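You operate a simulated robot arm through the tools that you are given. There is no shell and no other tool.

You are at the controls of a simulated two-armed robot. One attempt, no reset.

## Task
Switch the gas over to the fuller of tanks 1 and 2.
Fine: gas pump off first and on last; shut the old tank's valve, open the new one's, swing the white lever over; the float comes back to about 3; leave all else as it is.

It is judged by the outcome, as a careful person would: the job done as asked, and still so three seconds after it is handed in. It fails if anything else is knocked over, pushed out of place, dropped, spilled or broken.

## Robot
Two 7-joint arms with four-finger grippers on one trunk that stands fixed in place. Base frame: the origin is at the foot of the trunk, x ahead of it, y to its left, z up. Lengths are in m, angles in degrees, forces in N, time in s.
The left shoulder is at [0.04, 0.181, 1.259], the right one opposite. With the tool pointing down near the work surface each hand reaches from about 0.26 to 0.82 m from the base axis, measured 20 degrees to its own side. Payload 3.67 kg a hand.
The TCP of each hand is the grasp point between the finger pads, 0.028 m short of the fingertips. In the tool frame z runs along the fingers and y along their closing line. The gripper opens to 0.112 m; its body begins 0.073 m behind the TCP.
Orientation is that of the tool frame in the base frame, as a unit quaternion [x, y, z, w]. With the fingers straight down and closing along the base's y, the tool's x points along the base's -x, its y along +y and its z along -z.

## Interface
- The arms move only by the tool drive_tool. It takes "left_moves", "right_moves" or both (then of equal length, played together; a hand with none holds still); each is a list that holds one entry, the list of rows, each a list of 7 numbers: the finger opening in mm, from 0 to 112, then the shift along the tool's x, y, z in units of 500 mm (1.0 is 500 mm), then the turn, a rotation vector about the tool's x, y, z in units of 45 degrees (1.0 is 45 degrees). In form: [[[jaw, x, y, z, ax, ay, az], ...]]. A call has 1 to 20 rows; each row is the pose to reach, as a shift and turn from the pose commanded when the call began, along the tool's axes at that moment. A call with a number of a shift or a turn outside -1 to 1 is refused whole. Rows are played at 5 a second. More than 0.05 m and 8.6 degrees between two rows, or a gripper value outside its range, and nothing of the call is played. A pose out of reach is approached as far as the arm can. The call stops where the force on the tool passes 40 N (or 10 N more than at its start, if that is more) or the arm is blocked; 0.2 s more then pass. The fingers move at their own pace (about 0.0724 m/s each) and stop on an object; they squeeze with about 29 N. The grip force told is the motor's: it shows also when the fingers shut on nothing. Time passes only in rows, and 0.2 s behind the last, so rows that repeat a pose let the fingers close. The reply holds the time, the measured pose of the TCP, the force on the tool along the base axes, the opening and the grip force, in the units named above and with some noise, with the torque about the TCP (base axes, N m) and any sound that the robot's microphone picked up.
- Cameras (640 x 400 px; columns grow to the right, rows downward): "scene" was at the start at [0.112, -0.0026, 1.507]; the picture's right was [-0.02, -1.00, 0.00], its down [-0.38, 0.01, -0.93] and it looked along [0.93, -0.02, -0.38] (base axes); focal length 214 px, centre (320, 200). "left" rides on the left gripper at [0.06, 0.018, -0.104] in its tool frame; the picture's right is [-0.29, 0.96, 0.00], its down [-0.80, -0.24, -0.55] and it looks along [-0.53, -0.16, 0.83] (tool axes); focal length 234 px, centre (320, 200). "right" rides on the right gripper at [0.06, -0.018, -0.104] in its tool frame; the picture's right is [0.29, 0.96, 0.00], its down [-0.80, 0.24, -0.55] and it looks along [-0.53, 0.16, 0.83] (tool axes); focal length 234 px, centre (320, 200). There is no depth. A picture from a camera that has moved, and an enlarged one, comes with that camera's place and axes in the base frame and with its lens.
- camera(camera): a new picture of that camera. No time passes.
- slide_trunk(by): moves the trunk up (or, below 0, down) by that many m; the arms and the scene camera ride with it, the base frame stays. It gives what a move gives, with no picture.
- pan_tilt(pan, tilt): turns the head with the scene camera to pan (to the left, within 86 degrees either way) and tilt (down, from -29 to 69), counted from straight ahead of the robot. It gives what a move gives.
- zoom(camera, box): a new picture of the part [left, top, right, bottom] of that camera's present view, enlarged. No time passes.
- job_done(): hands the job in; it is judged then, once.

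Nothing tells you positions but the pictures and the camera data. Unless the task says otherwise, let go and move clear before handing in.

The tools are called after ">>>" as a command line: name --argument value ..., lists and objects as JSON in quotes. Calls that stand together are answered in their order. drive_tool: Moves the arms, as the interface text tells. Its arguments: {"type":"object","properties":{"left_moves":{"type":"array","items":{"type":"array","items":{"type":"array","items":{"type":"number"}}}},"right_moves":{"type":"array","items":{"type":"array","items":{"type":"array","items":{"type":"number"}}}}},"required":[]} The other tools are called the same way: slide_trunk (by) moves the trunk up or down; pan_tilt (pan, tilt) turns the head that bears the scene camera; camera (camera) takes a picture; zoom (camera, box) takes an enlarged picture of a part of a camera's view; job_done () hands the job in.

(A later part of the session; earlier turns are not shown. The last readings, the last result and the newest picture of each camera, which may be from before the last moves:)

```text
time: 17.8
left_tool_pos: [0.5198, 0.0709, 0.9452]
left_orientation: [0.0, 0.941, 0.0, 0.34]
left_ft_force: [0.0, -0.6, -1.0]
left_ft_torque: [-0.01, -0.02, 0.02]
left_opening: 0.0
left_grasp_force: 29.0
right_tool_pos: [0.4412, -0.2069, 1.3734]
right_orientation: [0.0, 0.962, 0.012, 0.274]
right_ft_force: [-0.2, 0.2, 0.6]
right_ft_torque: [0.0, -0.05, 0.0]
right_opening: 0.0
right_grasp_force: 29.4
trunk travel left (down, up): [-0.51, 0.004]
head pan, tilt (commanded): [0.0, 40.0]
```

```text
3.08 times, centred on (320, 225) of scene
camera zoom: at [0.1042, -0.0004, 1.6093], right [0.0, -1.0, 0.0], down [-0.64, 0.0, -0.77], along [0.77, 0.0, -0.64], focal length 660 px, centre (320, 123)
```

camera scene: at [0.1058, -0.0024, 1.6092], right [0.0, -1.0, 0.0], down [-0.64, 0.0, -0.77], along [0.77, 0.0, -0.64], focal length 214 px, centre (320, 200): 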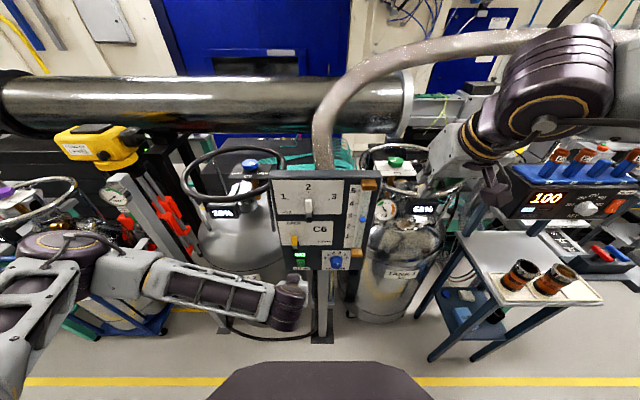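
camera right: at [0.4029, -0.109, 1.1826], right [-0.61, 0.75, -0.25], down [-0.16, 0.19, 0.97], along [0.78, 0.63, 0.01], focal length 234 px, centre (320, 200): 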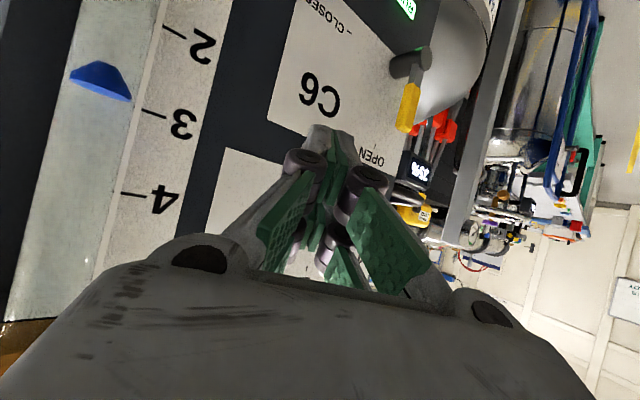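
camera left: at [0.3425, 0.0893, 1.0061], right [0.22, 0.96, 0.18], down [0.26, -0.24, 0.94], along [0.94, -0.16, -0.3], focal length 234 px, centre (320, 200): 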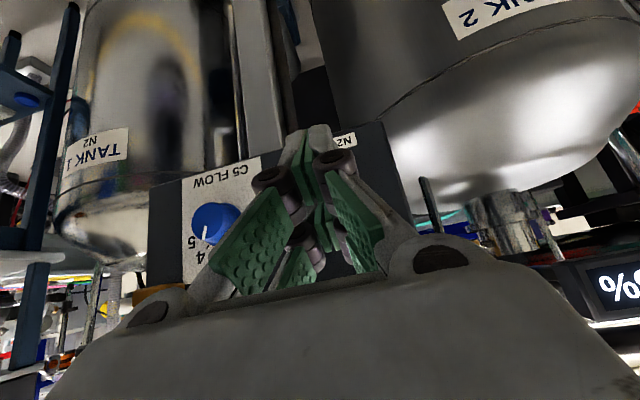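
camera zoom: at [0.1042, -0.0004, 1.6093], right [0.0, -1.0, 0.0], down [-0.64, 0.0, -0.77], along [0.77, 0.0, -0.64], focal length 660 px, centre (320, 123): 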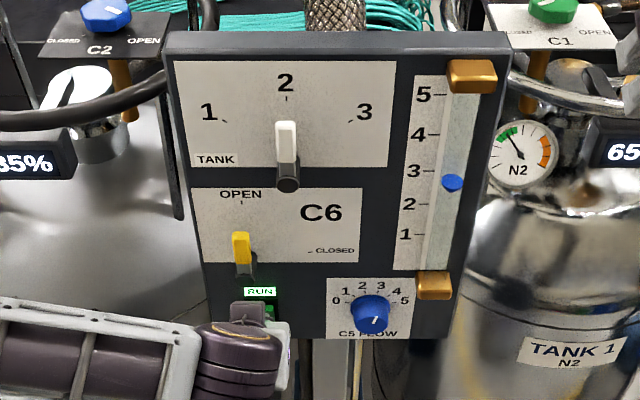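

No contact yet; I'll press on in small steps.

>>> drive_tool --left_moves '[[[0, -0.0061, -0.002, 0.0051, 0, 0, 0], [0, -0.0123, -0.002, 0.0103, 0, 0, 0], [0, -0.0184, -0.002, 0.0154, 0, 0, 0]]]'

>>> zoom --camera "scene" --box '[270, 220, 330, 270]'

>>> zoom --camera "left" --box '[200, 60, 460, 300]'

```text
time: 18.6
left_tool_pos: [0.5277, 0.0701, 0.9456]
left_orientation: [0.001, 0.94, 0.0, 0.34]
left_ft_force: [-18.1, 3.4, 6.1]
left_ft_torque: [-0.09, -0.12, 0.14]
left_opening: 0.006
left_grasp_force: 35.6
right_tool_pos: [0.4382, -0.2091, 1.3739]
right_orientation: [0.001, 0.962, 0.011, 0.274]
right_ft_force: [0.1, 0.1, -0.6]
right_ft_torque: [-0.02, 0.02, -0.03]
right_opening: 0.0001
right_grasp_force: 28.7
trunk travel left (down, up): [-0.51, 0.004]
head pan, tilt (commanded): [0.0, 40.0]
```

```text
8.00 times, centred on (300, 245) of scene
camera zoom: at [0.1003, -0.0005, 1.6095], right [0.0, -1.0, 0.0], down [-0.64, 0.0, -0.77], along [0.77, 0.0, -0.64], focal length 1716 px, centre (480, -160)
```

zoom: 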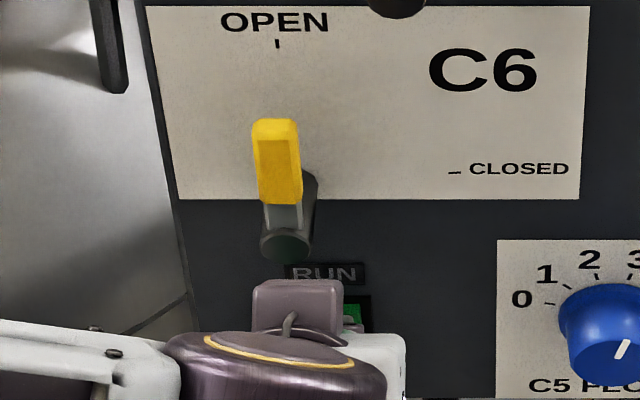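

```text
1.67 times, centred on (330, 180) of left
camera zoom: at [0.4157, 0.087, 0.9863], right [0.22, 0.96, 0.18], down [0.26, -0.24, 0.94], along [0.94, -0.16, -0.3], focal length 390 px, centre (303, 233)
```

zoom: 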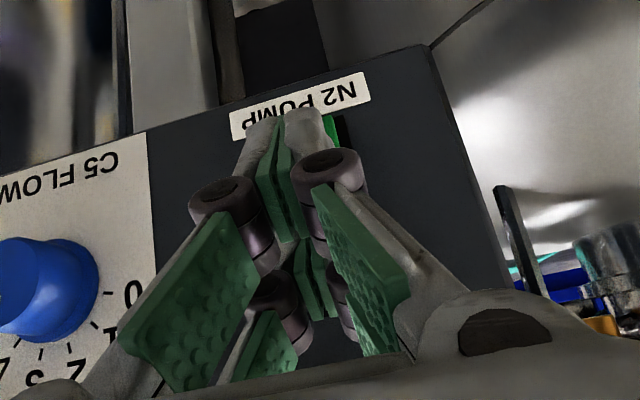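

The RUN light has gone out, so the pump is off. I'll back the hand away.

>>> drive_tool --left_moves '[[[0, 0.03, 0, -0.025, 0, 0, 0], [0, 0.08, 0, -0.066, 0, 0, 0], [0, 0.1228, 0, -0.1026, 0, 0, 0]]]'

>>> zoom --camera "scene" --box '[240, 160, 400, 290]'

>>> zoom --camera "scene" --box '[270, 220, 330, 270]'

```text
time: 19.4
left_tool_pos: [0.452, 0.0693, 0.9456]
left_orientation: [0.0, 0.94, 0.0, 0.341]
left_ft_force: [-0.4, -0.3, 0.1]
left_ft_torque: [-0.02, 0.0, -0.01]
left_opening: 0.0
left_grasp_force: 35.7
right_tool_pos: [0.4407, -0.2084, 1.3734]
right_orientation: [0.001, 0.962, 0.012, 0.274]
right_ft_force: [0.0, 0.1, 1.7]
right_ft_torque: [0.04, -0.01, 0.04]
right_opening: 0.0
right_grasp_force: 29.0
trunk travel left (down, up): [-0.51, 0.004]
head pan, tilt (commanded): [0.0, 40.0]
```

```text
3.08 times, centred on (320, 225) of scene
camera zoom: at [0.1042, -0.0016, 1.6093], right [0.0, -1.0, 0.0], down [-0.64, 0.0, -0.77], along [0.77, 0.0, -0.64], focal length 660 px, centre (320, 123)
```

zoom: 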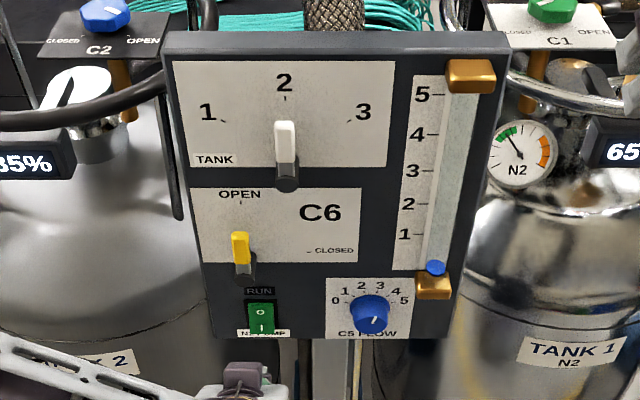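

```text
8.00 times, centred on (300, 245) of scene
camera zoom: at [0.1042, -0.0016, 1.6093], right [0.0, -1.0, 0.0], down [-0.64, 0.0, -0.77], along [0.77, 0.0, -0.64], focal length 1716 px, centre (480, -160)
```

zoom: 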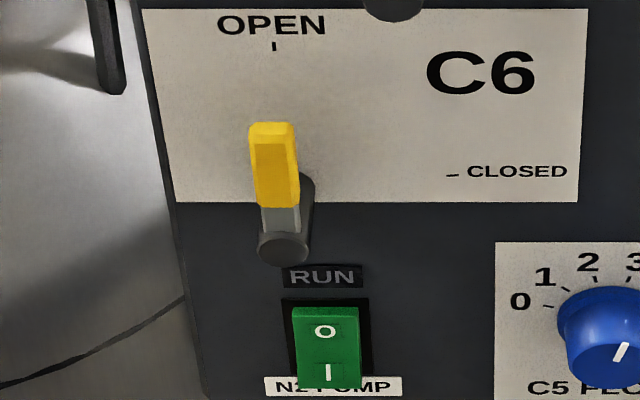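

The pump is off and the float has dropped. Next is C2, to be closed clockwise seen from above. I'll lift the left hand away from the panel toward the upper left.

>>> drive_tool --left_moves '[[[0, -0.0471, 0.0217, -0.0595, 0, 0.037, 0], [0, -0.0942, 0.0433, -0.1189, 0, 0.074, 0], [0, -0.1414, 0.065, -0.1784, 0, 0.111, 0], [0, -0.1885, 0.0867, -0.2379, 0, 0.148, 0], [0, -0.2356, 0.1083, -0.2973, 0, 0.185, 0], [0, -0.2827, 0.13, -0.3568, 0, 0.222, 0], [0, -0.3298, 0.1517, -0.4163, 0, 0.259, 0], [0, -0.3769, 0.1733, -0.4757, 0, 0.296, 0], [0, -0.424, 0.195, -0.5352, 0, 0.333, 0], [20, -0.4712, 0.2167, -0.5947, 0, 0.37, 0], [60, -0.5183, 0.2383, -0.6541, 0, 0.407, 0], [112, -0.5654, 0.26, -0.7136, 0, 0.444, 0]]]'

>>> camera --camera "left"

>>> camera --camera "scene"

```text
time: 22.0
left_tool_pos: [0.4397, 0.1982, 1.4004]
left_orientation: [-0.001, 0.985, 0.0, 0.171]
left_ft_force: [0.3, 0.2, 0.3]
left_ft_torque: [-0.01, 0.04, 0.0]
left_opening: 0.0908
left_grasp_force: 0.1
right_tool_pos: [0.4425, -0.2085, 1.3723]
right_orientation: [0.001, 0.962, 0.011, 0.274]
right_ft_force: [-0.3, 0.0, -0.9]
right_ft_torque: [0.01, 0.0, -0.02]
right_opening: 0.0
right_grasp_force: 29.5
trunk travel left (down, up): [-0.51, 0.004]
head pan, tilt (commanded): [0.0, 40.0]
```

```text
taken
camera left: at [0.3484, 0.2156, 1.4773], right [0.27, 0.96, 0.1], down [0.56, -0.24, 0.79], along [0.78, -0.16, -0.6], focal length 234 px, centre (320, 200)
```

left: 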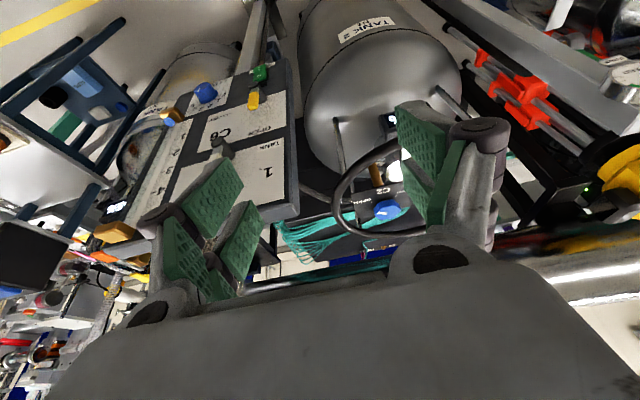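

```text
taken
camera scene: at [0.1042, -0.0006, 1.6093], right [0.0, -1.0, 0.0], down [-0.64, 0.0, -0.77], along [0.77, 0.0, -0.64], focal length 214 px, centre (320, 200)
```

scene: 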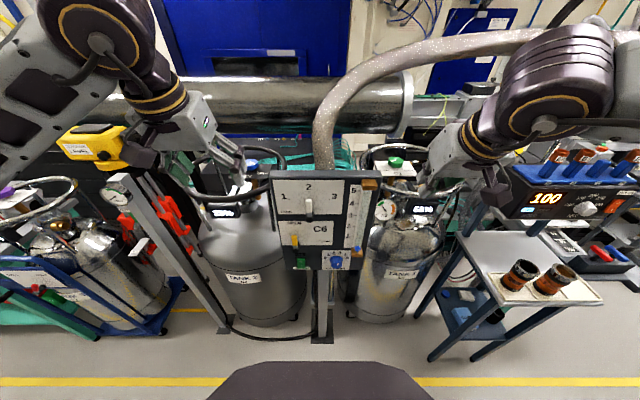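

The left hand is clear at (0.44, 0.20, 1.40). I'll move it forward over tank 2 to view the C2 knob from closer.

>>> drive_tool --left_moves '[[[112, -0.07, 0.0229, 0.025, 0, 0, 0], [112, -0.1399, 0.0457, 0.0501, 0, 0, 0], [112, -0.2098, 0.0686, 0.0751, 0, 0, 0], [112, -0.2798, 0.0914, 0.1001, 0, 0, 0], [112, -0.3497, 0.1143, 0.1251, 0, 0, 0], [112, -0.4197, 0.1371, 0.1502, 0, 0, 0], [112, -0.4896, 0.16, 0.1752, 0, 0, 0]]]'

>>> camera --camera "left"

>>> camera --camera "scene"

```text
time: 23.6
left_tool_pos: [0.7035, 0.2793, 1.3981]
left_orientation: [0.001, 0.985, 0.0, 0.172]
left_ft_force: [-0.3, 0.7, -0.1]
left_ft_torque: [0.02, 0.01, -0.03]
left_opening: 0.112
left_grasp_force: 0.1
right_tool_pos: [0.4424, -0.2082, 1.372]
right_orientation: [0.001, 0.962, 0.012, 0.274]
right_ft_force: [0.6, 0.6, 0.4]
right_ft_torque: [0.02, 0.02, -0.02]
right_opening: 0.0
right_grasp_force: 28.7
trunk travel left (down, up): [-0.51, 0.004]
head pan, tilt (commanded): [0.0, 40.0]
```

```text
taken
camera left: at [0.6117, 0.2961, 1.4753], right [0.27, 0.96, 0.1], down [0.56, -0.24, 0.79], along [0.78, -0.16, -0.6], focal length 234 px, centre (320, 200)
```

left: 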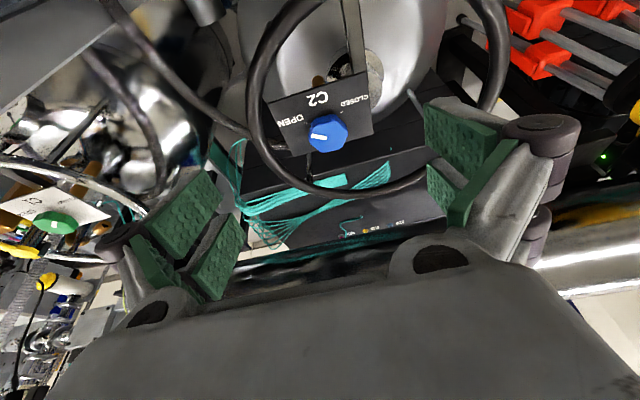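

```text
taken
camera scene: at [0.1059, -0.0008, 1.6091], right [0.0, -1.0, 0.0], down [-0.64, 0.0, -0.77], along [0.77, 0.0, -0.64], focal length 214 px, centre (320, 200)
```

scene: 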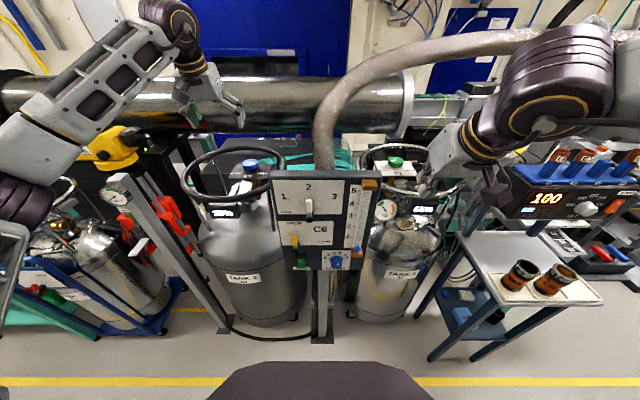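

>>> zoom --camera "left" --box '[240, 60, 400, 200]'

>>> zoom --camera "scene" --box '[170, 130, 300, 230]'

>>> zoom --camera "scene" --box '[225, 145, 275, 185]'

```text
2.86 times, centred on (320, 130) of left
camera zoom: at [0.6117, 0.2961, 1.4753], right [0.27, 0.96, 0.1], down [0.56, -0.24, 0.79], along [0.78, -0.16, -0.6], focal length 669 px, centre (320, 400)
```

zoom: 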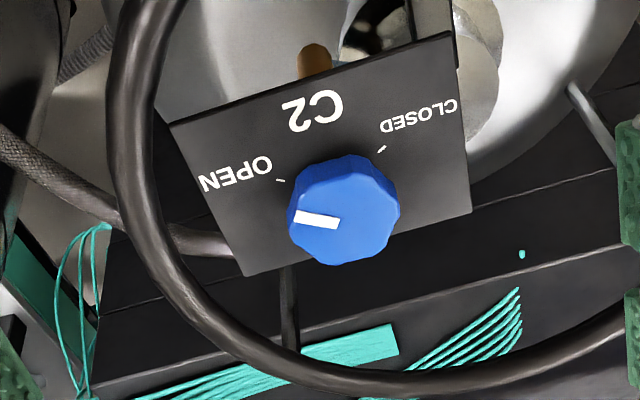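

```text
4.00 times, centred on (235, 180) of scene
camera zoom: at [0.1059, -0.0008, 1.6091], right [0.0, -1.0, 0.0], down [-0.64, 0.0, -0.77], along [0.77, 0.0, -0.64], focal length 858 px, centre (660, 280)
```

zoom: 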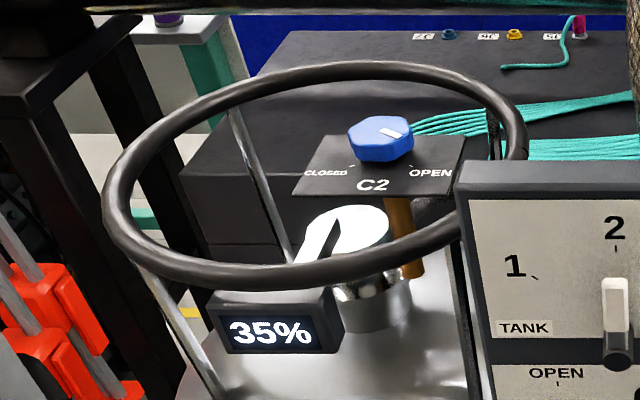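

```text
10.00 times, centred on (250, 165) of scene
camera zoom: at [0.1059, -0.0008, 1.6091], right [0.0, -1.0, 0.0], down [-0.64, 0.0, -0.77], along [0.77, 0.0, -0.64], focal length 2145 px, centre (1020, 550)
```

zoom: 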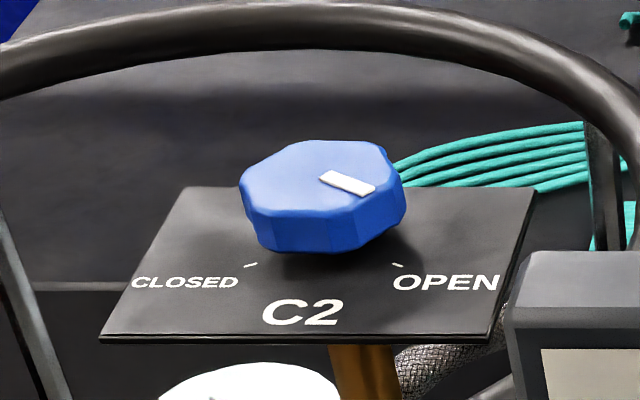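

The knob axis is at about (0.846, 0.2745), with its top at z≈1.18 and the plate at z≈1.15. Its mark lies 30° from -y toward me, on OPEN, so closing takes about 120° clockwise. The guard ring is lower, near z≈1.13. I'll move above the knob and test reach with a near-vertical hand.

>>> drive_tool --left_moves '[[[112, -0.0369, -0.0025, 0.0452, 0, 0.055, 0], [112, -0.0738, -0.005, 0.0903, 0, 0.11, 0], [112, -0.1107, -0.0075, 0.1355, 0, 0.165, 0], [112, -0.1476, -0.01, 0.1806, 0, 0.22, 0]]]'

>>> camera --camera "left"

>>> camera --camera "scene"

```text
time: 24.6
left_tool_pos: [0.8007, 0.2729, 1.3394]
left_orientation: [0.0, 0.996, 0.001, 0.087]
left_ft_force: [0.0, -0.5, 0.2]
left_ft_torque: [-0.01, 0.01, -0.01]
left_opening: 0.1119
left_grasp_force: 0.1
right_tool_pos: [0.4429, -0.2107, 1.3722]
right_orientation: [0.001, 0.962, 0.013, 0.273]
right_ft_force: [0.3, -0.5, 0.8]
right_ft_torque: [0.06, 0.04, 0.04]
right_opening: 0.0003
right_grasp_force: 28.8
trunk travel left (down, up): [-0.51, 0.004]
head pan, tilt (commanded): [0.0, 40.0]
```

```text
taken
camera left: at [0.7253, 0.29, 1.4313], right [0.28, 0.96, 0.05], down [0.69, -0.24, 0.68], along [0.67, -0.16, -0.73], focal length 234 px, centre (320, 200)
```

left: 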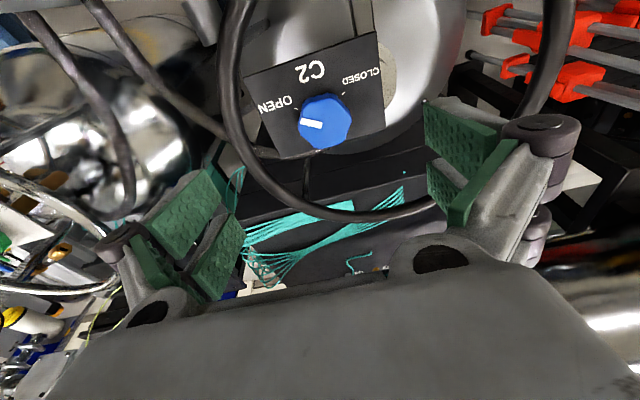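

```text
taken
camera scene: at [0.1055, -0.0037, 1.6091], right [0.0, -1.0, 0.0], down [-0.64, 0.0, -0.77], along [0.77, 0.0, -0.64], focal length 214 px, centre (320, 200)
```

scene: 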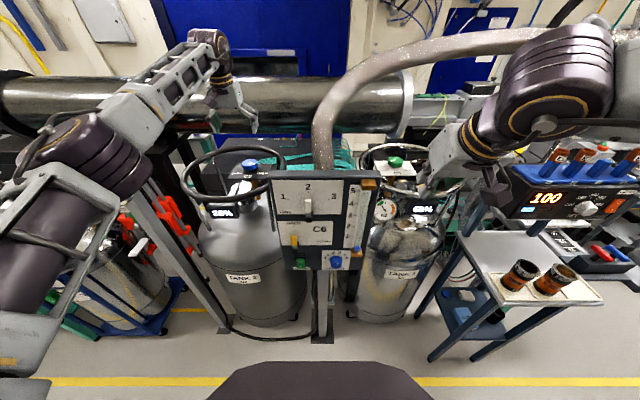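

Reach is fine so far. I'll straighten the hand fully and put it directly above the knob, about 4 cm clear.

>>> drive_tool --left_moves '[[[112, -0.0191, 0.0011, 0.0643, 0, 0.074, 0], [112, -0.0383, 0.0021, 0.1287, 0, 0.148, 0], [112, -0.0574, 0.0032, 0.193, 0, 0.222, 0]]]'

>>> camera --camera "left"

>>> zoom --camera "scene" --box '[180, 90, 310, 200]'

```text
time: 25.4
left_tool_pos: [0.7951, 0.2804, 1.2791]
left_orientation: [0.0, 1.0, 0.0, 0.03]
left_ft_force: [0.0, -0.3, 0.4]
left_ft_torque: [0.0, 0.0, -0.03]
left_opening: 0.1118
left_grasp_force: 0.1
left hand out of reach, approached as far as the arm can: row 1, 2, 3
right_tool_pos: [0.4421, -0.2067, 1.3731]
right_orientation: [0.001, 0.961, 0.012, 0.275]
right_ft_force: [0.5, 0.2, 0.4]
right_ft_torque: [-0.04, -0.02, -0.04]
right_opening: 0.0
right_grasp_force: 29.1
trunk travel left (down, up): [-0.51, 0.004]
head pan, tilt (commanded): [0.0, 40.0]
```

```text
taken
camera left: at [0.7297, 0.298, 1.379], right [0.29, 0.96, 0.02], down [0.76, -0.24, 0.6], along [0.58, -0.16, -0.8], focal length 234 px, centre (320, 200)
```

left: 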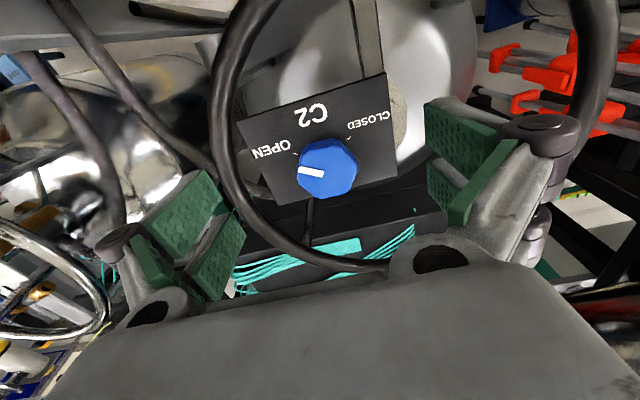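

```text
3.64 times, centred on (245, 145) of scene
camera zoom: at [0.1039, 0.0009, 1.6093], right [0.0, -1.0, 0.0], down [-0.64, 0.0, -0.77], along [0.77, 0.0, -0.64], focal length 780 px, centre (593, 400)
```

zoom: 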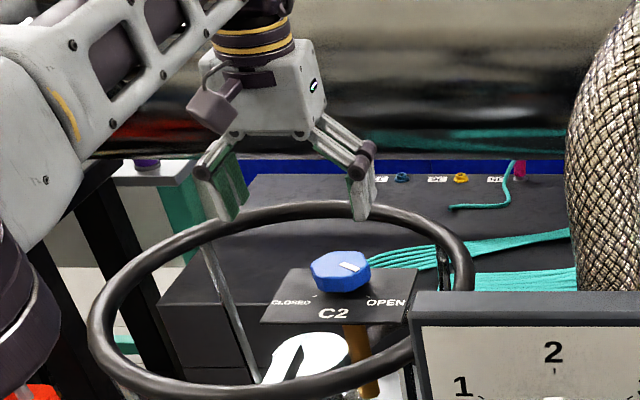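

The straight-down reach ends at about x=0.795, so I'll grip with the hand tilted about 20° back and turn in several passes. First a close look at the knob's facets.

>>> zoom --camera "left" --box '[270, 110, 390, 220]'

```text
3.64 times, centred on (330, 165) of left
camera zoom: at [0.7297, 0.298, 1.379], right [0.29, 0.96, 0.02], down [0.76, -0.24, 0.6], along [0.58, -0.16, -0.8], focal length 852 px, centre (284, 327)
```

zoom: 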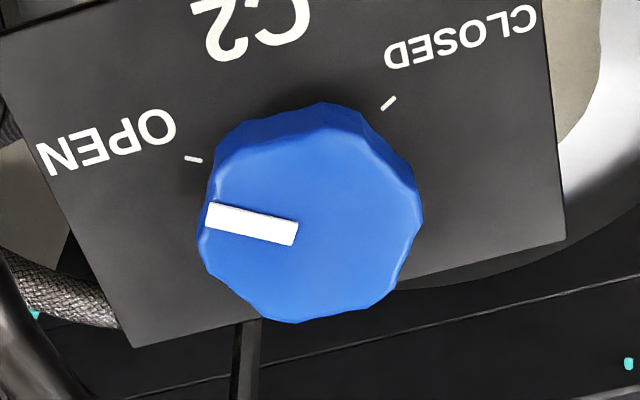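

The knob axis is confirmed at (0.8455, 0.274). I'll tilt the hand 20° and yaw it 25° counter-clockwise while moving over the knob, still clear above it.

>>> drive_tool --left_moves '[[[112, -0.005, -0.0037, 0.0, -0.0283, -0.0908, -0.1365], [112, -0.035, -0.0074, 0.015, -0.0566, -0.1815, -0.273], [112, -0.065, -0.0111, 0.03, -0.0848, -0.2723, -0.4094], [112, -0.092, -0.0148, 0.0435, -0.1131, -0.363, -0.5459]]]'

>>> camera --camera "left"

>>> zoom --camera "scene" --box '[180, 90, 310, 200]'

```text
time: 26.4
left_tool_pos: [0.8438, 0.2743, 1.2596]
left_orientation: [-0.214, 0.961, 0.037, 0.169]
left_ft_force: [1.1, 0.3, 0.9]
left_ft_torque: [0.01, -0.02, 0.0]
left_opening: 0.1118
left_grasp_force: 0.1
right_tool_pos: [0.4426, -0.2083, 1.3725]
right_orientation: [0.001, 0.962, 0.011, 0.273]
right_ft_force: [0.3, 0.1, 0.2]
right_ft_torque: [-0.01, 0.02, -0.04]
right_opening: 0.0
right_grasp_force: 29.0
trunk travel left (down, up): [-0.51, 0.004]
head pan, tilt (commanded): [0.0, 40.0]
```

```text
taken
camera left: at [0.7534, 0.2507, 1.3367], right [-0.16, 0.98, 0.1], down [0.61, 0.02, 0.79], along [0.78, 0.19, -0.6], focal length 234 px, centre (320, 200)
```

left: 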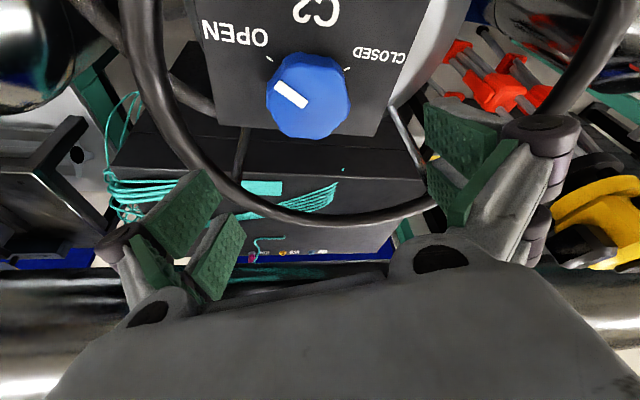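

```text
3.64 times, centred on (245, 145) of scene
camera zoom: at [0.1047, -0.0006, 1.6092], right [0.0, -1.0, 0.0], down [-0.64, 0.0, -0.77], along [0.77, 0.0, -0.64], focal length 780 px, centre (593, 400)
```

zoom: 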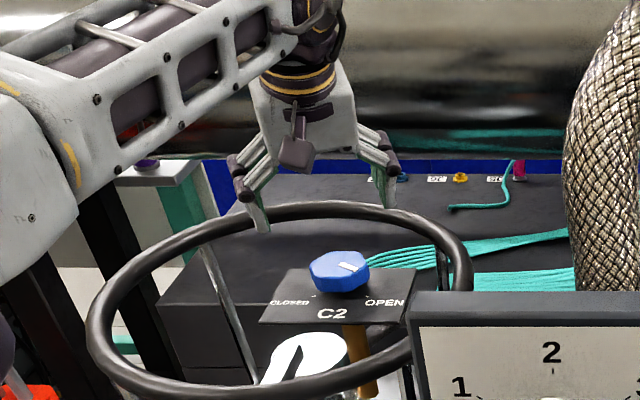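

The hand reached the pose over the knob. Now I'll lower it with open fingers to straddle the knob, keeping the tips just above the plate.

>>> drive_tool --left_moves '[[[105, 0.0147, 0, 0.0405, 0, 0, 0], [105, 0.0295, 0, 0.0809, 0, 0, 0], [105, 0.0368, 0, 0.1012, 0, 0, 0], [105, 0.0442, 0, 0.1214, 0, 0, 0]]]'

>>> camera --camera "left"

>>> zoom --camera "scene" --box '[200, 110, 300, 195]'

```text
time: 27.4
left_tool_pos: [0.8425, 0.2741, 1.1953]
left_orientation: [-0.213, 0.962, 0.038, 0.169]
left_ft_force: [-0.5, 0.7, 0.0]
left_ft_torque: [-0.02, -0.01, 0.01]
left_opening: 0.1049
left_grasp_force: 0.1
right_tool_pos: [0.4418, -0.2075, 1.3727]
right_orientation: [0.001, 0.962, 0.011, 0.274]
right_ft_force: [-0.3, -0.5, 0.2]
right_ft_torque: [-0.02, -0.03, -0.03]
right_opening: 0.0004
right_grasp_force: 28.9
trunk travel left (down, up): [-0.51, 0.004]
head pan, tilt (commanded): [0.0, 40.0]
```

```text
taken
camera left: at [0.7524, 0.2501, 1.2724], right [-0.16, 0.98, 0.1], down [0.61, 0.02, 0.79], along [0.78, 0.19, -0.6], focal length 234 px, centre (320, 200)
```

left: 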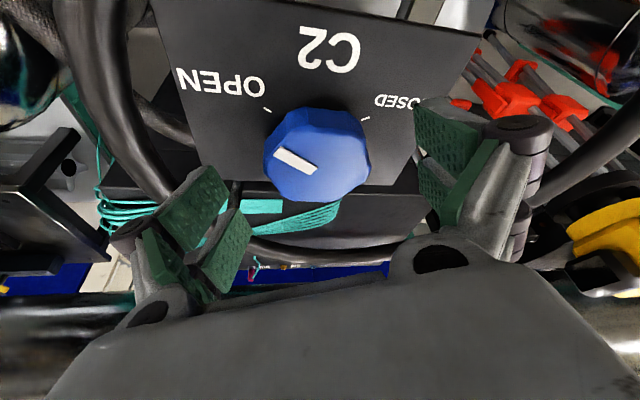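

```text
4.71 times, centred on (250, 152) of scene
camera zoom: at [0.1046, -0.0007, 1.6092], right [0.0, -1.0, 0.0], down [-0.64, 0.0, -0.77], along [0.77, 0.0, -0.64], focal length 1009 px, centre (649, 424)
```

zoom: 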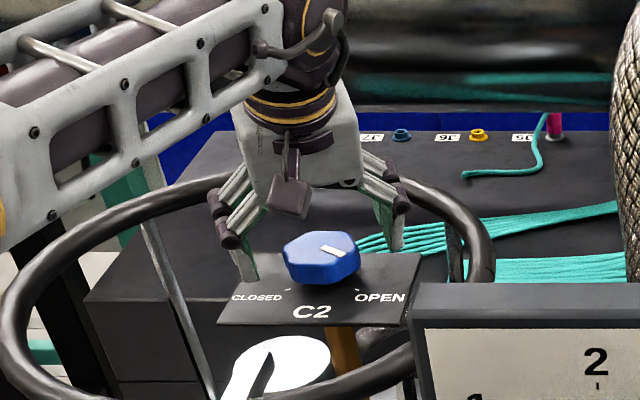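

The fingers straddle the knob. Closing on it now.

>>> drive_tool --left_moves '[[[80, 0, 0, 0, 0, 0, 0], [40, 0, 0, 0, 0, 0, 0], [30, 0, 0, 0, 0, 0, 0], [30, 0, 0, 0, 0, 0, 0]]]'

>>> camera --camera "left"

>>> zoom --camera "scene" --box '[200, 110, 300, 195]'

```text
time: 28.4
left_tool_pos: [0.8422, 0.2732, 1.1961]
left_orientation: [-0.213, 0.962, 0.037, 0.169]
left_ft_force: [-0.5, 0.0, 0.6]
left_ft_torque: [0.08, 0.12, 0.02]
left_opening: 0.0613
left_grasp_force: 45.1
right_tool_pos: [0.4413, -0.2082, 1.3731]
right_orientation: [0.001, 0.962, 0.011, 0.273]
right_ft_force: [-0.3, 0.2, 0.0]
right_ft_torque: [0.0, 0.01, -0.02]
right_opening: 0.0003
right_grasp_force: 28.7
trunk travel left (down, up): [-0.51, 0.004]
head pan, tilt (commanded): [0.0, 40.0]
```

```text
taken
camera left: at [0.752, 0.2503, 1.2727], right [-0.16, 0.98, 0.1], down [0.61, 0.02, 0.79], along [0.78, 0.19, -0.6], focal length 234 px, centre (320, 200)
```

left: 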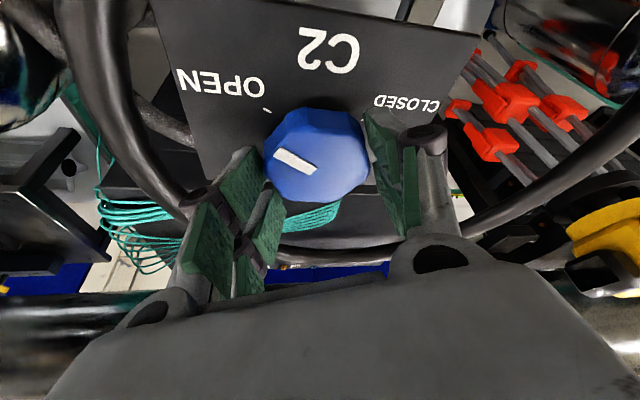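

```text
4.71 times, centred on (250, 152) of scene
camera zoom: at [0.1042, -0.0006, 1.6093], right [0.0, -1.0, 0.0], down [-0.64, 0.0, -0.77], along [0.77, 0.0, -0.64], focal length 1009 px, centre (649, 424)
```

zoom: 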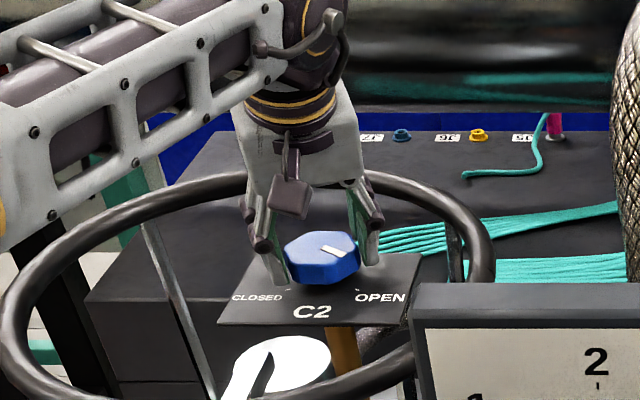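

It has a firm grip at 61 mm opening. Now I'll turn 45° clockwise about the knob's vertical axis.

>>> drive_tool --left_moves '[[[30, 0, 0, 0, 0.0568, 0, 0.1565], [30, 0, 0, 0, 0.1136, 0, 0.3129], [30, 0, 0.0, 0, 0.1704, 0, 0.4694], [30, 0, 0, 0, 0.2271, 0, 0.6258], [30, 0, 0, 0, 0.2839, 0, 0.7823], [30, 0, 0, 0, 0.3407, 0, 0.9387], [30, 0, 0, 0, 0.3407, 0, 0.9387]]]'

>>> camera --camera "left"

>>> zoom --camera "scene" --box '[200, 110, 300, 195]'

```text
time: 29.9
left_tool_pos: [0.836, 0.276, 1.1941]
left_orientation: [0.09, 0.978, -0.022, 0.188]
left_ft_force: [10.2, -0.9, 1.2]
left_ft_torque: [0.5, 0.91, 0.01]
left_opening: 0.0604
left_grasp_force: 44.9
left hand out of reach, approached as far as the arm can: row 5, 6, 7
right_tool_pos: [0.444, -0.2093, 1.3728]
right_orientation: [0.002, 0.962, 0.012, 0.273]
right_ft_force: [-0.7, 0.1, 0.4]
right_ft_torque: [0.02, -0.03, 0.01]
right_opening: 0.0001
right_grasp_force: 28.9
trunk travel left (down, up): [-0.51, 0.004]
head pan, tilt (commanded): [0.0, 40.0]
stopped in row 7 (left hand): the force on the tool passed its limit at 71 N (the readings are from after the stop); the commanded pose is now the measured one
```

```text
taken
camera left: at [0.7477, 0.3115, 1.2672], right [0.44, 0.89, 0.1], down [0.48, -0.33, 0.81], along [0.76, -0.31, -0.57], focal length 234 px, centre (320, 200)
```

left: 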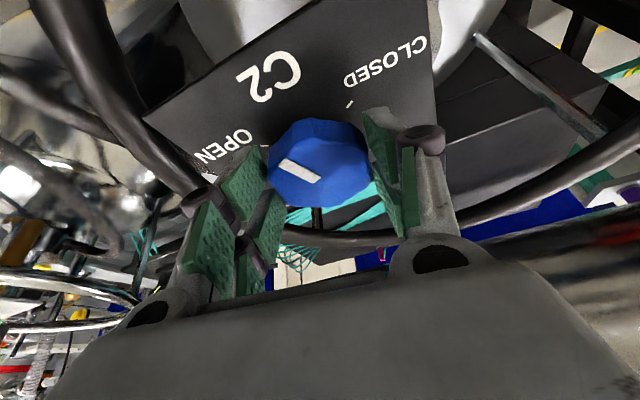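

```text
4.71 times, centred on (250, 152) of scene
camera zoom: at [0.1058, -0.0006, 1.6091], right [0.0, -1.0, 0.0], down [-0.64, 0.0, -0.77], along [0.77, 0.0, -0.64], focal length 1009 px, centre (649, 424)
```

zoom: 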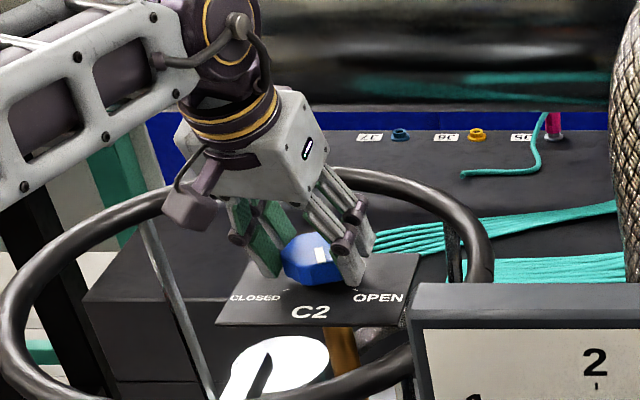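

The knob turned about 37° with the hand before the arm reached its limit at that side. I'll open, swing the hand back counter-clockwise around the knob, and take the next bite further round, where reach is better.

>>> drive_tool --left_moves '[[[105, 0, 0, 0, 0, 0, 0], [105, 0, 0, 0, 0, 0, 0], [105, -0.0027, 0, 0, -0.0633, -0.0016, -0.1583], [105, -0.0055, 0, 0, -0.1267, -0.0031, -0.3167], [105, -0.0082, 0, 0, -0.19, -0.0047, -0.475], [105, -0.0109, 0, 0, -0.2533, -0.0063, -0.6333], [105, -0.0137, 0, 0, -0.3167, -0.0078, -0.7917], [105, -0.0164, -0.0014, -0.002, -0.38, -0.0094, -0.95]]]'

>>> camera --camera "left"

>>> zoom --camera "scene" --box '[200, 110, 300, 195]'

```text
time: 31.7
left_tool_pos: [0.8424, 0.2759, 1.1992]
left_orientation: [-0.301, 0.934, 0.054, 0.183]
left_ft_force: [-0.3, -0.1, -1.0]
left_ft_torque: [-0.03, 0.0, -0.01]
left_opening: 0.1051
left_grasp_force: 0.1
right_tool_pos: [0.4432, -0.2086, 1.3727]
right_orientation: [0.001, 0.962, 0.012, 0.273]
right_ft_force: [0.5, -0.7, -0.6]
right_ft_torque: [0.02, -0.01, 0.03]
right_opening: 0.0
right_grasp_force: 29.0
trunk travel left (down, up): [-0.51, 0.004]
head pan, tilt (commanded): [0.0, 40.0]
```

```text
taken
camera left: at [0.755, 0.2346, 1.2719], right [-0.34, 0.94, 0.1], down [0.57, 0.12, 0.81], along [0.75, 0.33, -0.57], focal length 234 px, centre (320, 200)
```

left: 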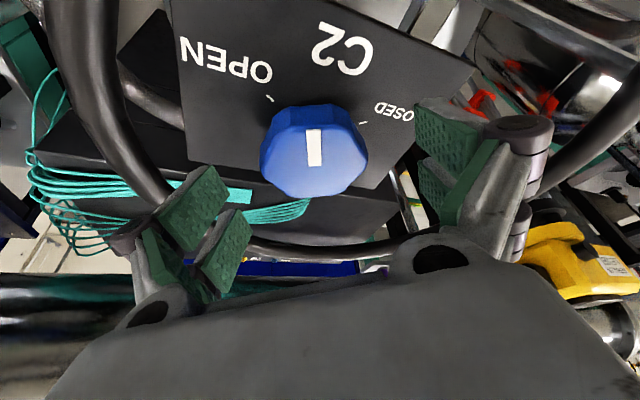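

```text
4.71 times, centred on (250, 152) of scene
camera zoom: at [0.1047, -0.0014, 1.6092], right [0.0, -1.0, 0.0], down [-0.64, 0.0, -0.77], along [0.77, 0.0, -0.64], focal length 1009 px, centre (649, 424)
```

zoom: 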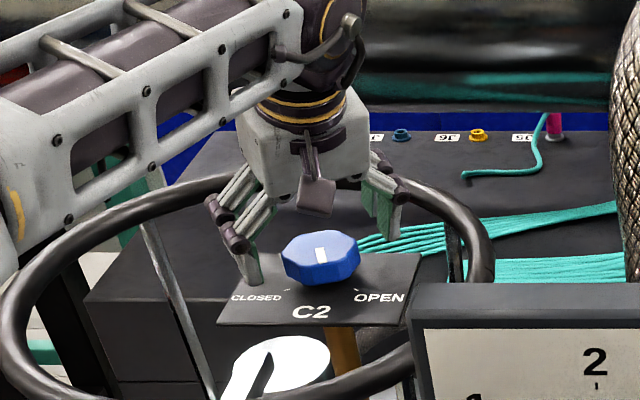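

The mark now points roughly toward me, so about a third of the turn is done. I'll yaw the hand a bit further, lower slightly and grip again.

>>> drive_tool --left_moves '[[[105, 0.0015, -0.0018, 0.0037, -0.0666, -0.0017, -0.1647], [105, 0.003, -0.0036, 0.0074, -0.1331, -0.0033, -0.3293], [80, 0.003, -0.0036, 0.0074, -0.1331, -0.0033, -0.3293], [40, 0.003, -0.0036, 0.0074, -0.1331, -0.0033, -0.3293], [30, 0.003, -0.0036, 0.0074, -0.1331, -0.0033, -0.3293], [30, 0.003, -0.0036, 0.0074, -0.1331, -0.0033, -0.3293]]]'

>>> camera --camera "left"

>>> zoom --camera "scene" --box '[200, 110, 300, 195]'

```text
time: 33.1
left_tool_pos: [0.8436, 0.2727, 1.1939]
left_orientation: [-0.426, 0.885, 0.077, 0.172]
left_ft_force: [4.8, -1.8, 2.9]
left_ft_torque: [-0.43, 0.08, 0.0]
left_opening: 0.0613
left_grasp_force: 45.4
right_tool_pos: [0.4417, -0.2093, 1.3734]
right_orientation: [0.001, 0.962, 0.011, 0.274]
right_ft_force: [0.4, 0.0, -0.4]
right_ft_torque: [-0.04, 0.01, -0.02]
right_opening: 0.0004
right_grasp_force: 28.6
trunk travel left (down, up): [-0.51, 0.004]
head pan, tilt (commanded): [0.0, 40.0]
```

```text
taken
camera left: at [0.7701, 0.2102, 1.2678], right [-0.58, 0.81, 0.1], down [0.51, 0.27, 0.81], along [0.63, 0.52, -0.57], focal length 234 px, centre (320, 200)
```

left: 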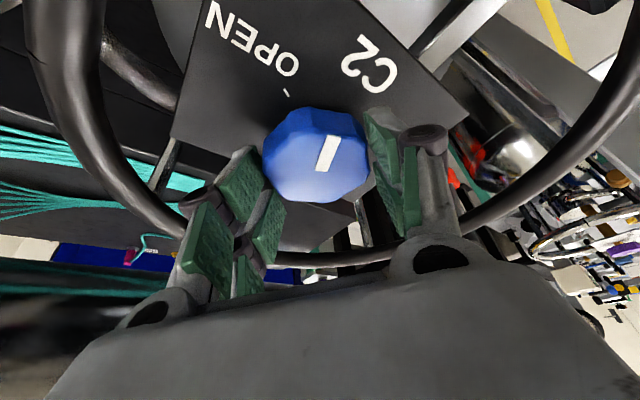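

```text
4.71 times, centred on (250, 152) of scene
camera zoom: at [0.1049, -0.0008, 1.6092], right [0.0, -1.0, 0.0], down [-0.64, 0.0, -0.77], along [0.77, 0.0, -0.64], focal length 1009 px, centre (649, 424)
```

zoom: 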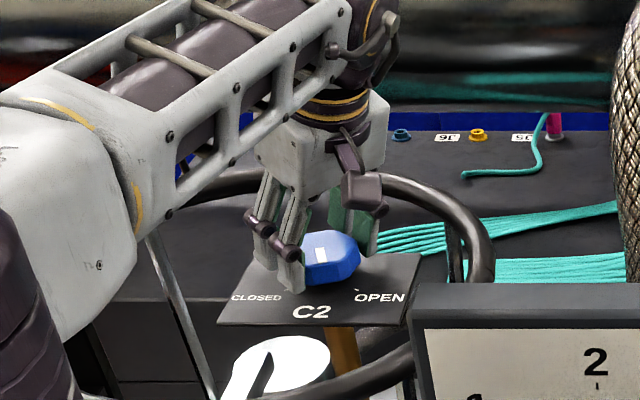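

Gripped again. Turning another 46° clockwise.

>>> drive_tool --left_moves '[[[30, 0, 0, 0, 0.063, 0.0018, 0.1583], [30, 0, 0, 0, 0.126, 0.0035, 0.3167], [30, 0, 0, 0, 0.189, 0.0053, 0.475], [30, 0, 0, 0, 0.252, 0.007, 0.6333], [30, 0, 0, 0, 0.315, 0.0088, 0.7917], [30, 0, 0, 0, 0.378, 0.0105, 0.95]]]'

>>> camera --camera "left"

>>> zoom --camera "scene" --box '[200, 110, 300, 195]'

```text
time: 34.5
left_tool_pos: [0.8424, 0.2745, 1.1942]
left_orientation: [-0.046, 0.981, 0.005, 0.188]
left_ft_force: [0.2, 0.4, 2.0]
left_ft_torque: [0.0, -0.61, 0.02]
left_opening: 0.0615
left_grasp_force: 45.0
right_tool_pos: [0.442, -0.2082, 1.3726]
right_orientation: [0.0, 0.962, 0.011, 0.274]
right_ft_force: [0.4, -1.1, 0.1]
right_ft_torque: [0.0, 0.0, 0.0]
right_opening: 0.0001
right_grasp_force: 28.6
trunk travel left (down, up): [-0.51, 0.004]
head pan, tilt (commanded): [0.0, 40.0]
```

```text
taken
camera left: at [0.7474, 0.2837, 1.2681], right [0.18, 0.98, 0.1], down [0.55, -0.18, 0.81], along [0.81, -0.09, -0.58], focal length 234 px, centre (320, 200)
```

left: 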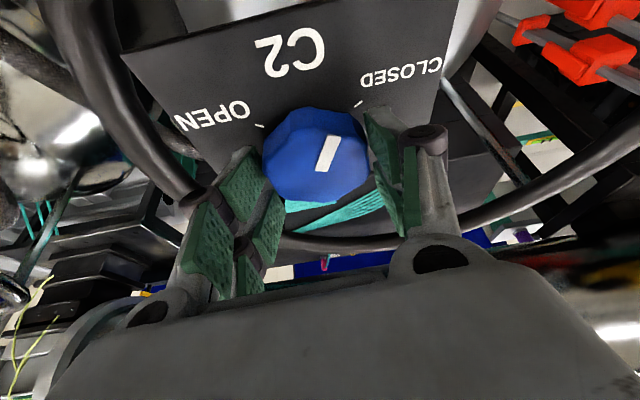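

```text
4.71 times, centred on (250, 152) of scene
camera zoom: at [0.1041, -0.0001, 1.6093], right [0.0, -1.0, 0.0], down [-0.64, 0.0, -0.77], along [0.77, 0.0, -0.64], focal length 1009 px, centre (649, 424)
```

zoom: 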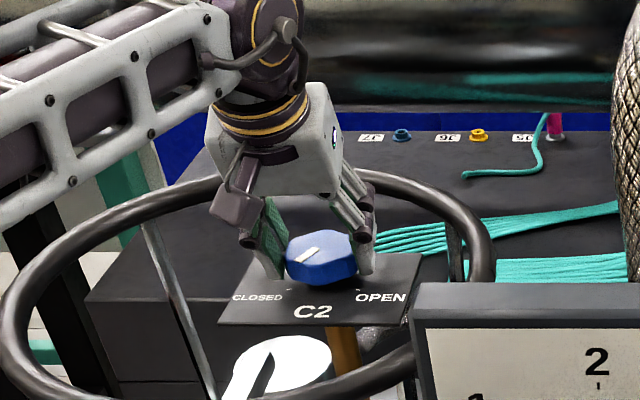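

The mark has moved round toward CLOSED, with roughly 37° left. I'll open, swing back 46° and re-grip.

>>> drive_tool --left_moves '[[[105, 0, 0, 0, 0, 0, 0], [105, 0, 0, 0, 0, 0, 0], [105, 0, 0, 0, -0.0629, -0.0013, -0.1583], [105, 0, 0, 0, -0.1258, -0.0026, -0.3165], [105, 0, 0, 0, -0.1888, -0.0039, -0.4748], [105, 0, 0, 0, -0.2517, -0.0051, -0.633], [105, 0, 0, 0, -0.3146, -0.0064, -0.7913], [105, 0, 0, 0, -0.3775, -0.0077, -0.9495], [80, 0, 0, 0, -0.3775, -0.0077, -0.9495], [40, 0, 0, 0, -0.3775, -0.0077, -0.9495], [30, 0, 0, 0, -0.3775, -0.0077, -0.9495], [30, 0, 0, 0, -0.3775, -0.0077, -0.9495]]]'

>>> camera --camera "left"

>>> zoom --camera "scene" --box '[200, 110, 300, 195]'

```text
time: 37.1
left_tool_pos: [0.844, 0.2729, 1.1949]
left_orientation: [-0.426, 0.885, 0.079, 0.171]
left_ft_force: [5.1, 0.2, 3.5]
left_ft_torque: [-0.36, 0.15, 0.04]
left_opening: 0.0598
left_grasp_force: 45.1
right_tool_pos: [0.4413, -0.2082, 1.3729]
right_orientation: [0.002, 0.962, 0.011, 0.274]
right_ft_force: [0.0, -0.1, 0.3]
right_ft_torque: [0.04, -0.01, -0.01]
right_opening: 0.0002
right_grasp_force: 28.9
trunk travel left (down, up): [-0.51, 0.004]
head pan, tilt (commanded): [0.0, 40.0]
```

```text
taken
camera left: at [0.7707, 0.2109, 1.2679], right [-0.58, 0.81, 0.1], down [0.52, 0.27, 0.81], along [0.63, 0.52, -0.58], focal length 234 px, centre (320, 200)
```

left: 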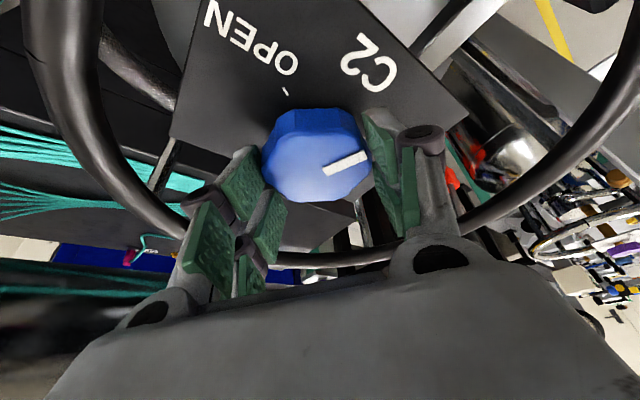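

```text
4.71 times, centred on (250, 152) of scene
camera zoom: at [0.1049, -0.0007, 1.6092], right [0.0, -1.0, 0.0], down [-0.64, 0.0, -0.77], along [0.77, 0.0, -0.64], focal length 1009 px, centre (649, 424)
```

zoom: 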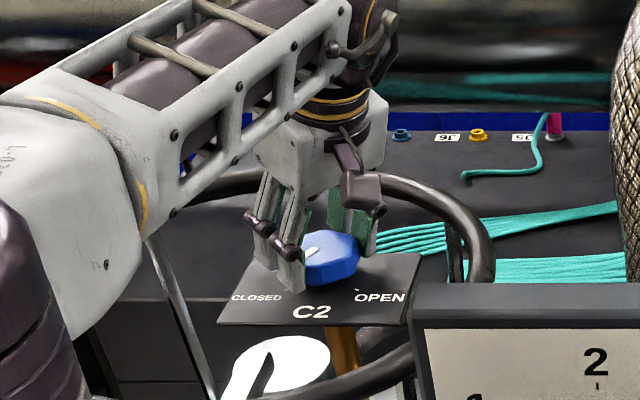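

The mark now sits about 30° past front, with 30–35° to go. Turning 33° clockwise, then checking.

>>> drive_tool --left_moves '[[[30, 0, 0, 0, 0.0543, 0.0015, 0.1363], [30, 0, 0, 0, 0.1085, 0.003, 0.2726], [30, 0, 0, 0, 0.1628, 0.0045, 0.4089], [30, 0, 0, 0, 0.217, 0.006, 0.5452], [30, 0, 0, 0, 0.2713, 0.0076, 0.6815]]]'

>>> camera --camera "left"

>>> zoom --camera "scene" --box '[200, 110, 300, 195]'

```text
time: 38.3
left_tool_pos: [0.8435, 0.2751, 1.1943]
left_orientation: [-0.158, 0.969, 0.027, 0.186]
left_ft_force: [4.0, 1.1, -0.2]
left_ft_torque: [0.59, -0.01, 0.0]
left_opening: 0.0599
left_grasp_force: 44.9
right_tool_pos: [0.4425, -0.2076, 1.3735]
right_orientation: [0.001, 0.962, 0.011, 0.273]
right_ft_force: [-0.9, 0.0, -0.2]
right_ft_torque: [0.0, 0.03, 0.0]
right_opening: 0.0002
right_grasp_force: 29.0
trunk travel left (down, up): [-0.51, 0.004]
head pan, tilt (commanded): [0.0, 40.0]
```

```text
taken
camera left: at [0.7485, 0.2618, 1.2682], right [-0.05, 0.99, 0.1], down [0.58, -0.05, 0.81], along [0.81, 0.1, -0.58], focal length 234 px, centre (320, 200)
```

left: 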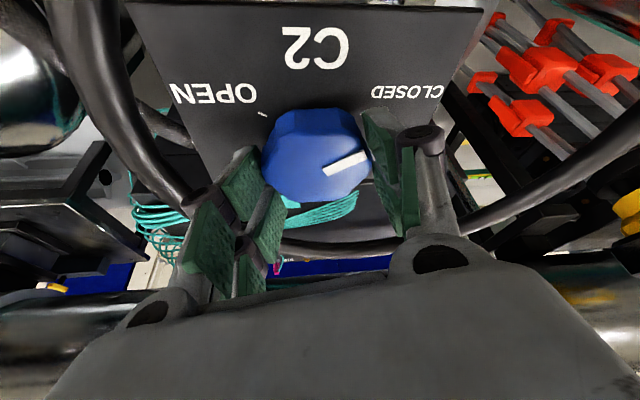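

```text
4.71 times, centred on (250, 152) of scene
camera zoom: at [0.1051, -0.0003, 1.6092], right [0.0, -1.0, 0.0], down [-0.64, 0.0, -0.77], along [0.77, 0.0, -0.64], focal length 1009 px, centre (649, 424)
```

zoom: 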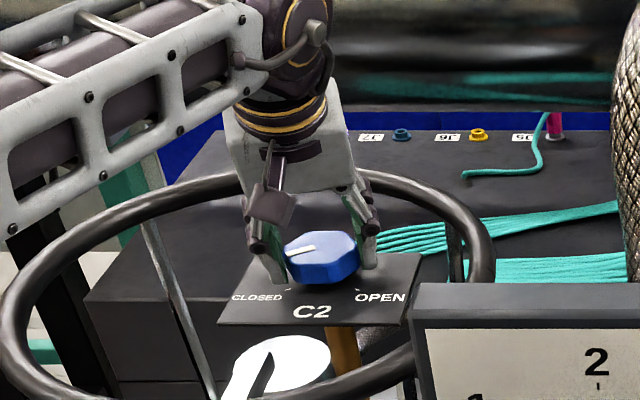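

The mark is about 2–3° short of the CLOSED tick. A small extra 4° turn should bring it onto the tick or its stop.

>>> drive_tool --left_moves '[[[30, 0, 0, 0, 0.0164, 0.0003, 0.0413], [30, 0, 0, 0, 0.0328, 0.0006, 0.0825], [30, 0, 0, 0, 0.0328, 0.0006, 0.0825]]]'

>>> zoom --camera "left" --box '[220, 60, 420, 220]'

>>> zoom --camera "scene" --box '[225, 145, 275, 185]'

```text
time: 39.1
left_tool_pos: [0.843, 0.2739, 1.1937]
left_orientation: [-0.124, 0.974, 0.019, 0.187]
left_ft_force: [1.5, 2.3, 1.7]
left_ft_torque: [-0.05, 0.0, 0.98]
left_opening: 0.0599
left_grasp_force: 44.8
right_tool_pos: [0.4417, -0.2083, 1.3727]
right_orientation: [0.001, 0.962, 0.011, 0.274]
right_ft_force: [0.3, 0.4, 0.6]
right_ft_torque: [-0.02, -0.05, 0.0]
right_opening: 0.0001
right_grasp_force: 29.3
trunk travel left (down, up): [-0.51, 0.004]
head pan, tilt (commanded): [0.0, 40.0]
```

```text
2.50 times, centred on (320, 140) of left
camera zoom: at [0.7473, 0.2683, 1.2681], right [0.02, 0.99, 0.1], down [0.58, -0.09, 0.81], along [0.82, 0.04, -0.58], focal length 585 px, centre (320, 350)
```

zoom: 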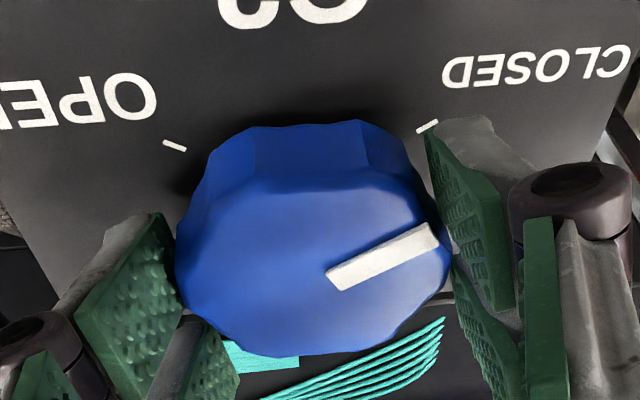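

```text
10.00 times, centred on (250, 165) of scene
camera zoom: at [0.1043, -0.0002, 1.6092], right [0.0, -1.0, 0.0], down [-0.64, 0.0, -0.77], along [0.77, 0.0, -0.64], focal length 2145 px, centre (1020, 550)
```

zoom: 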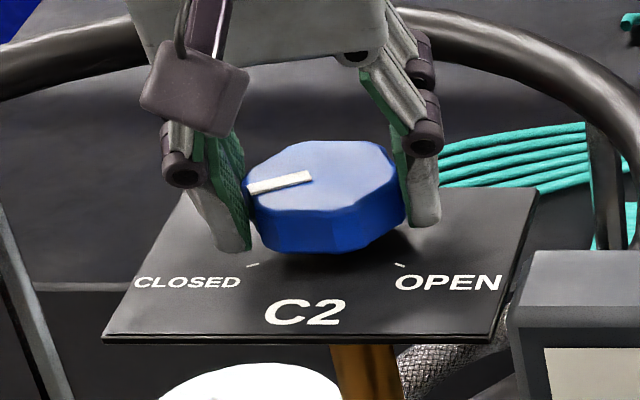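

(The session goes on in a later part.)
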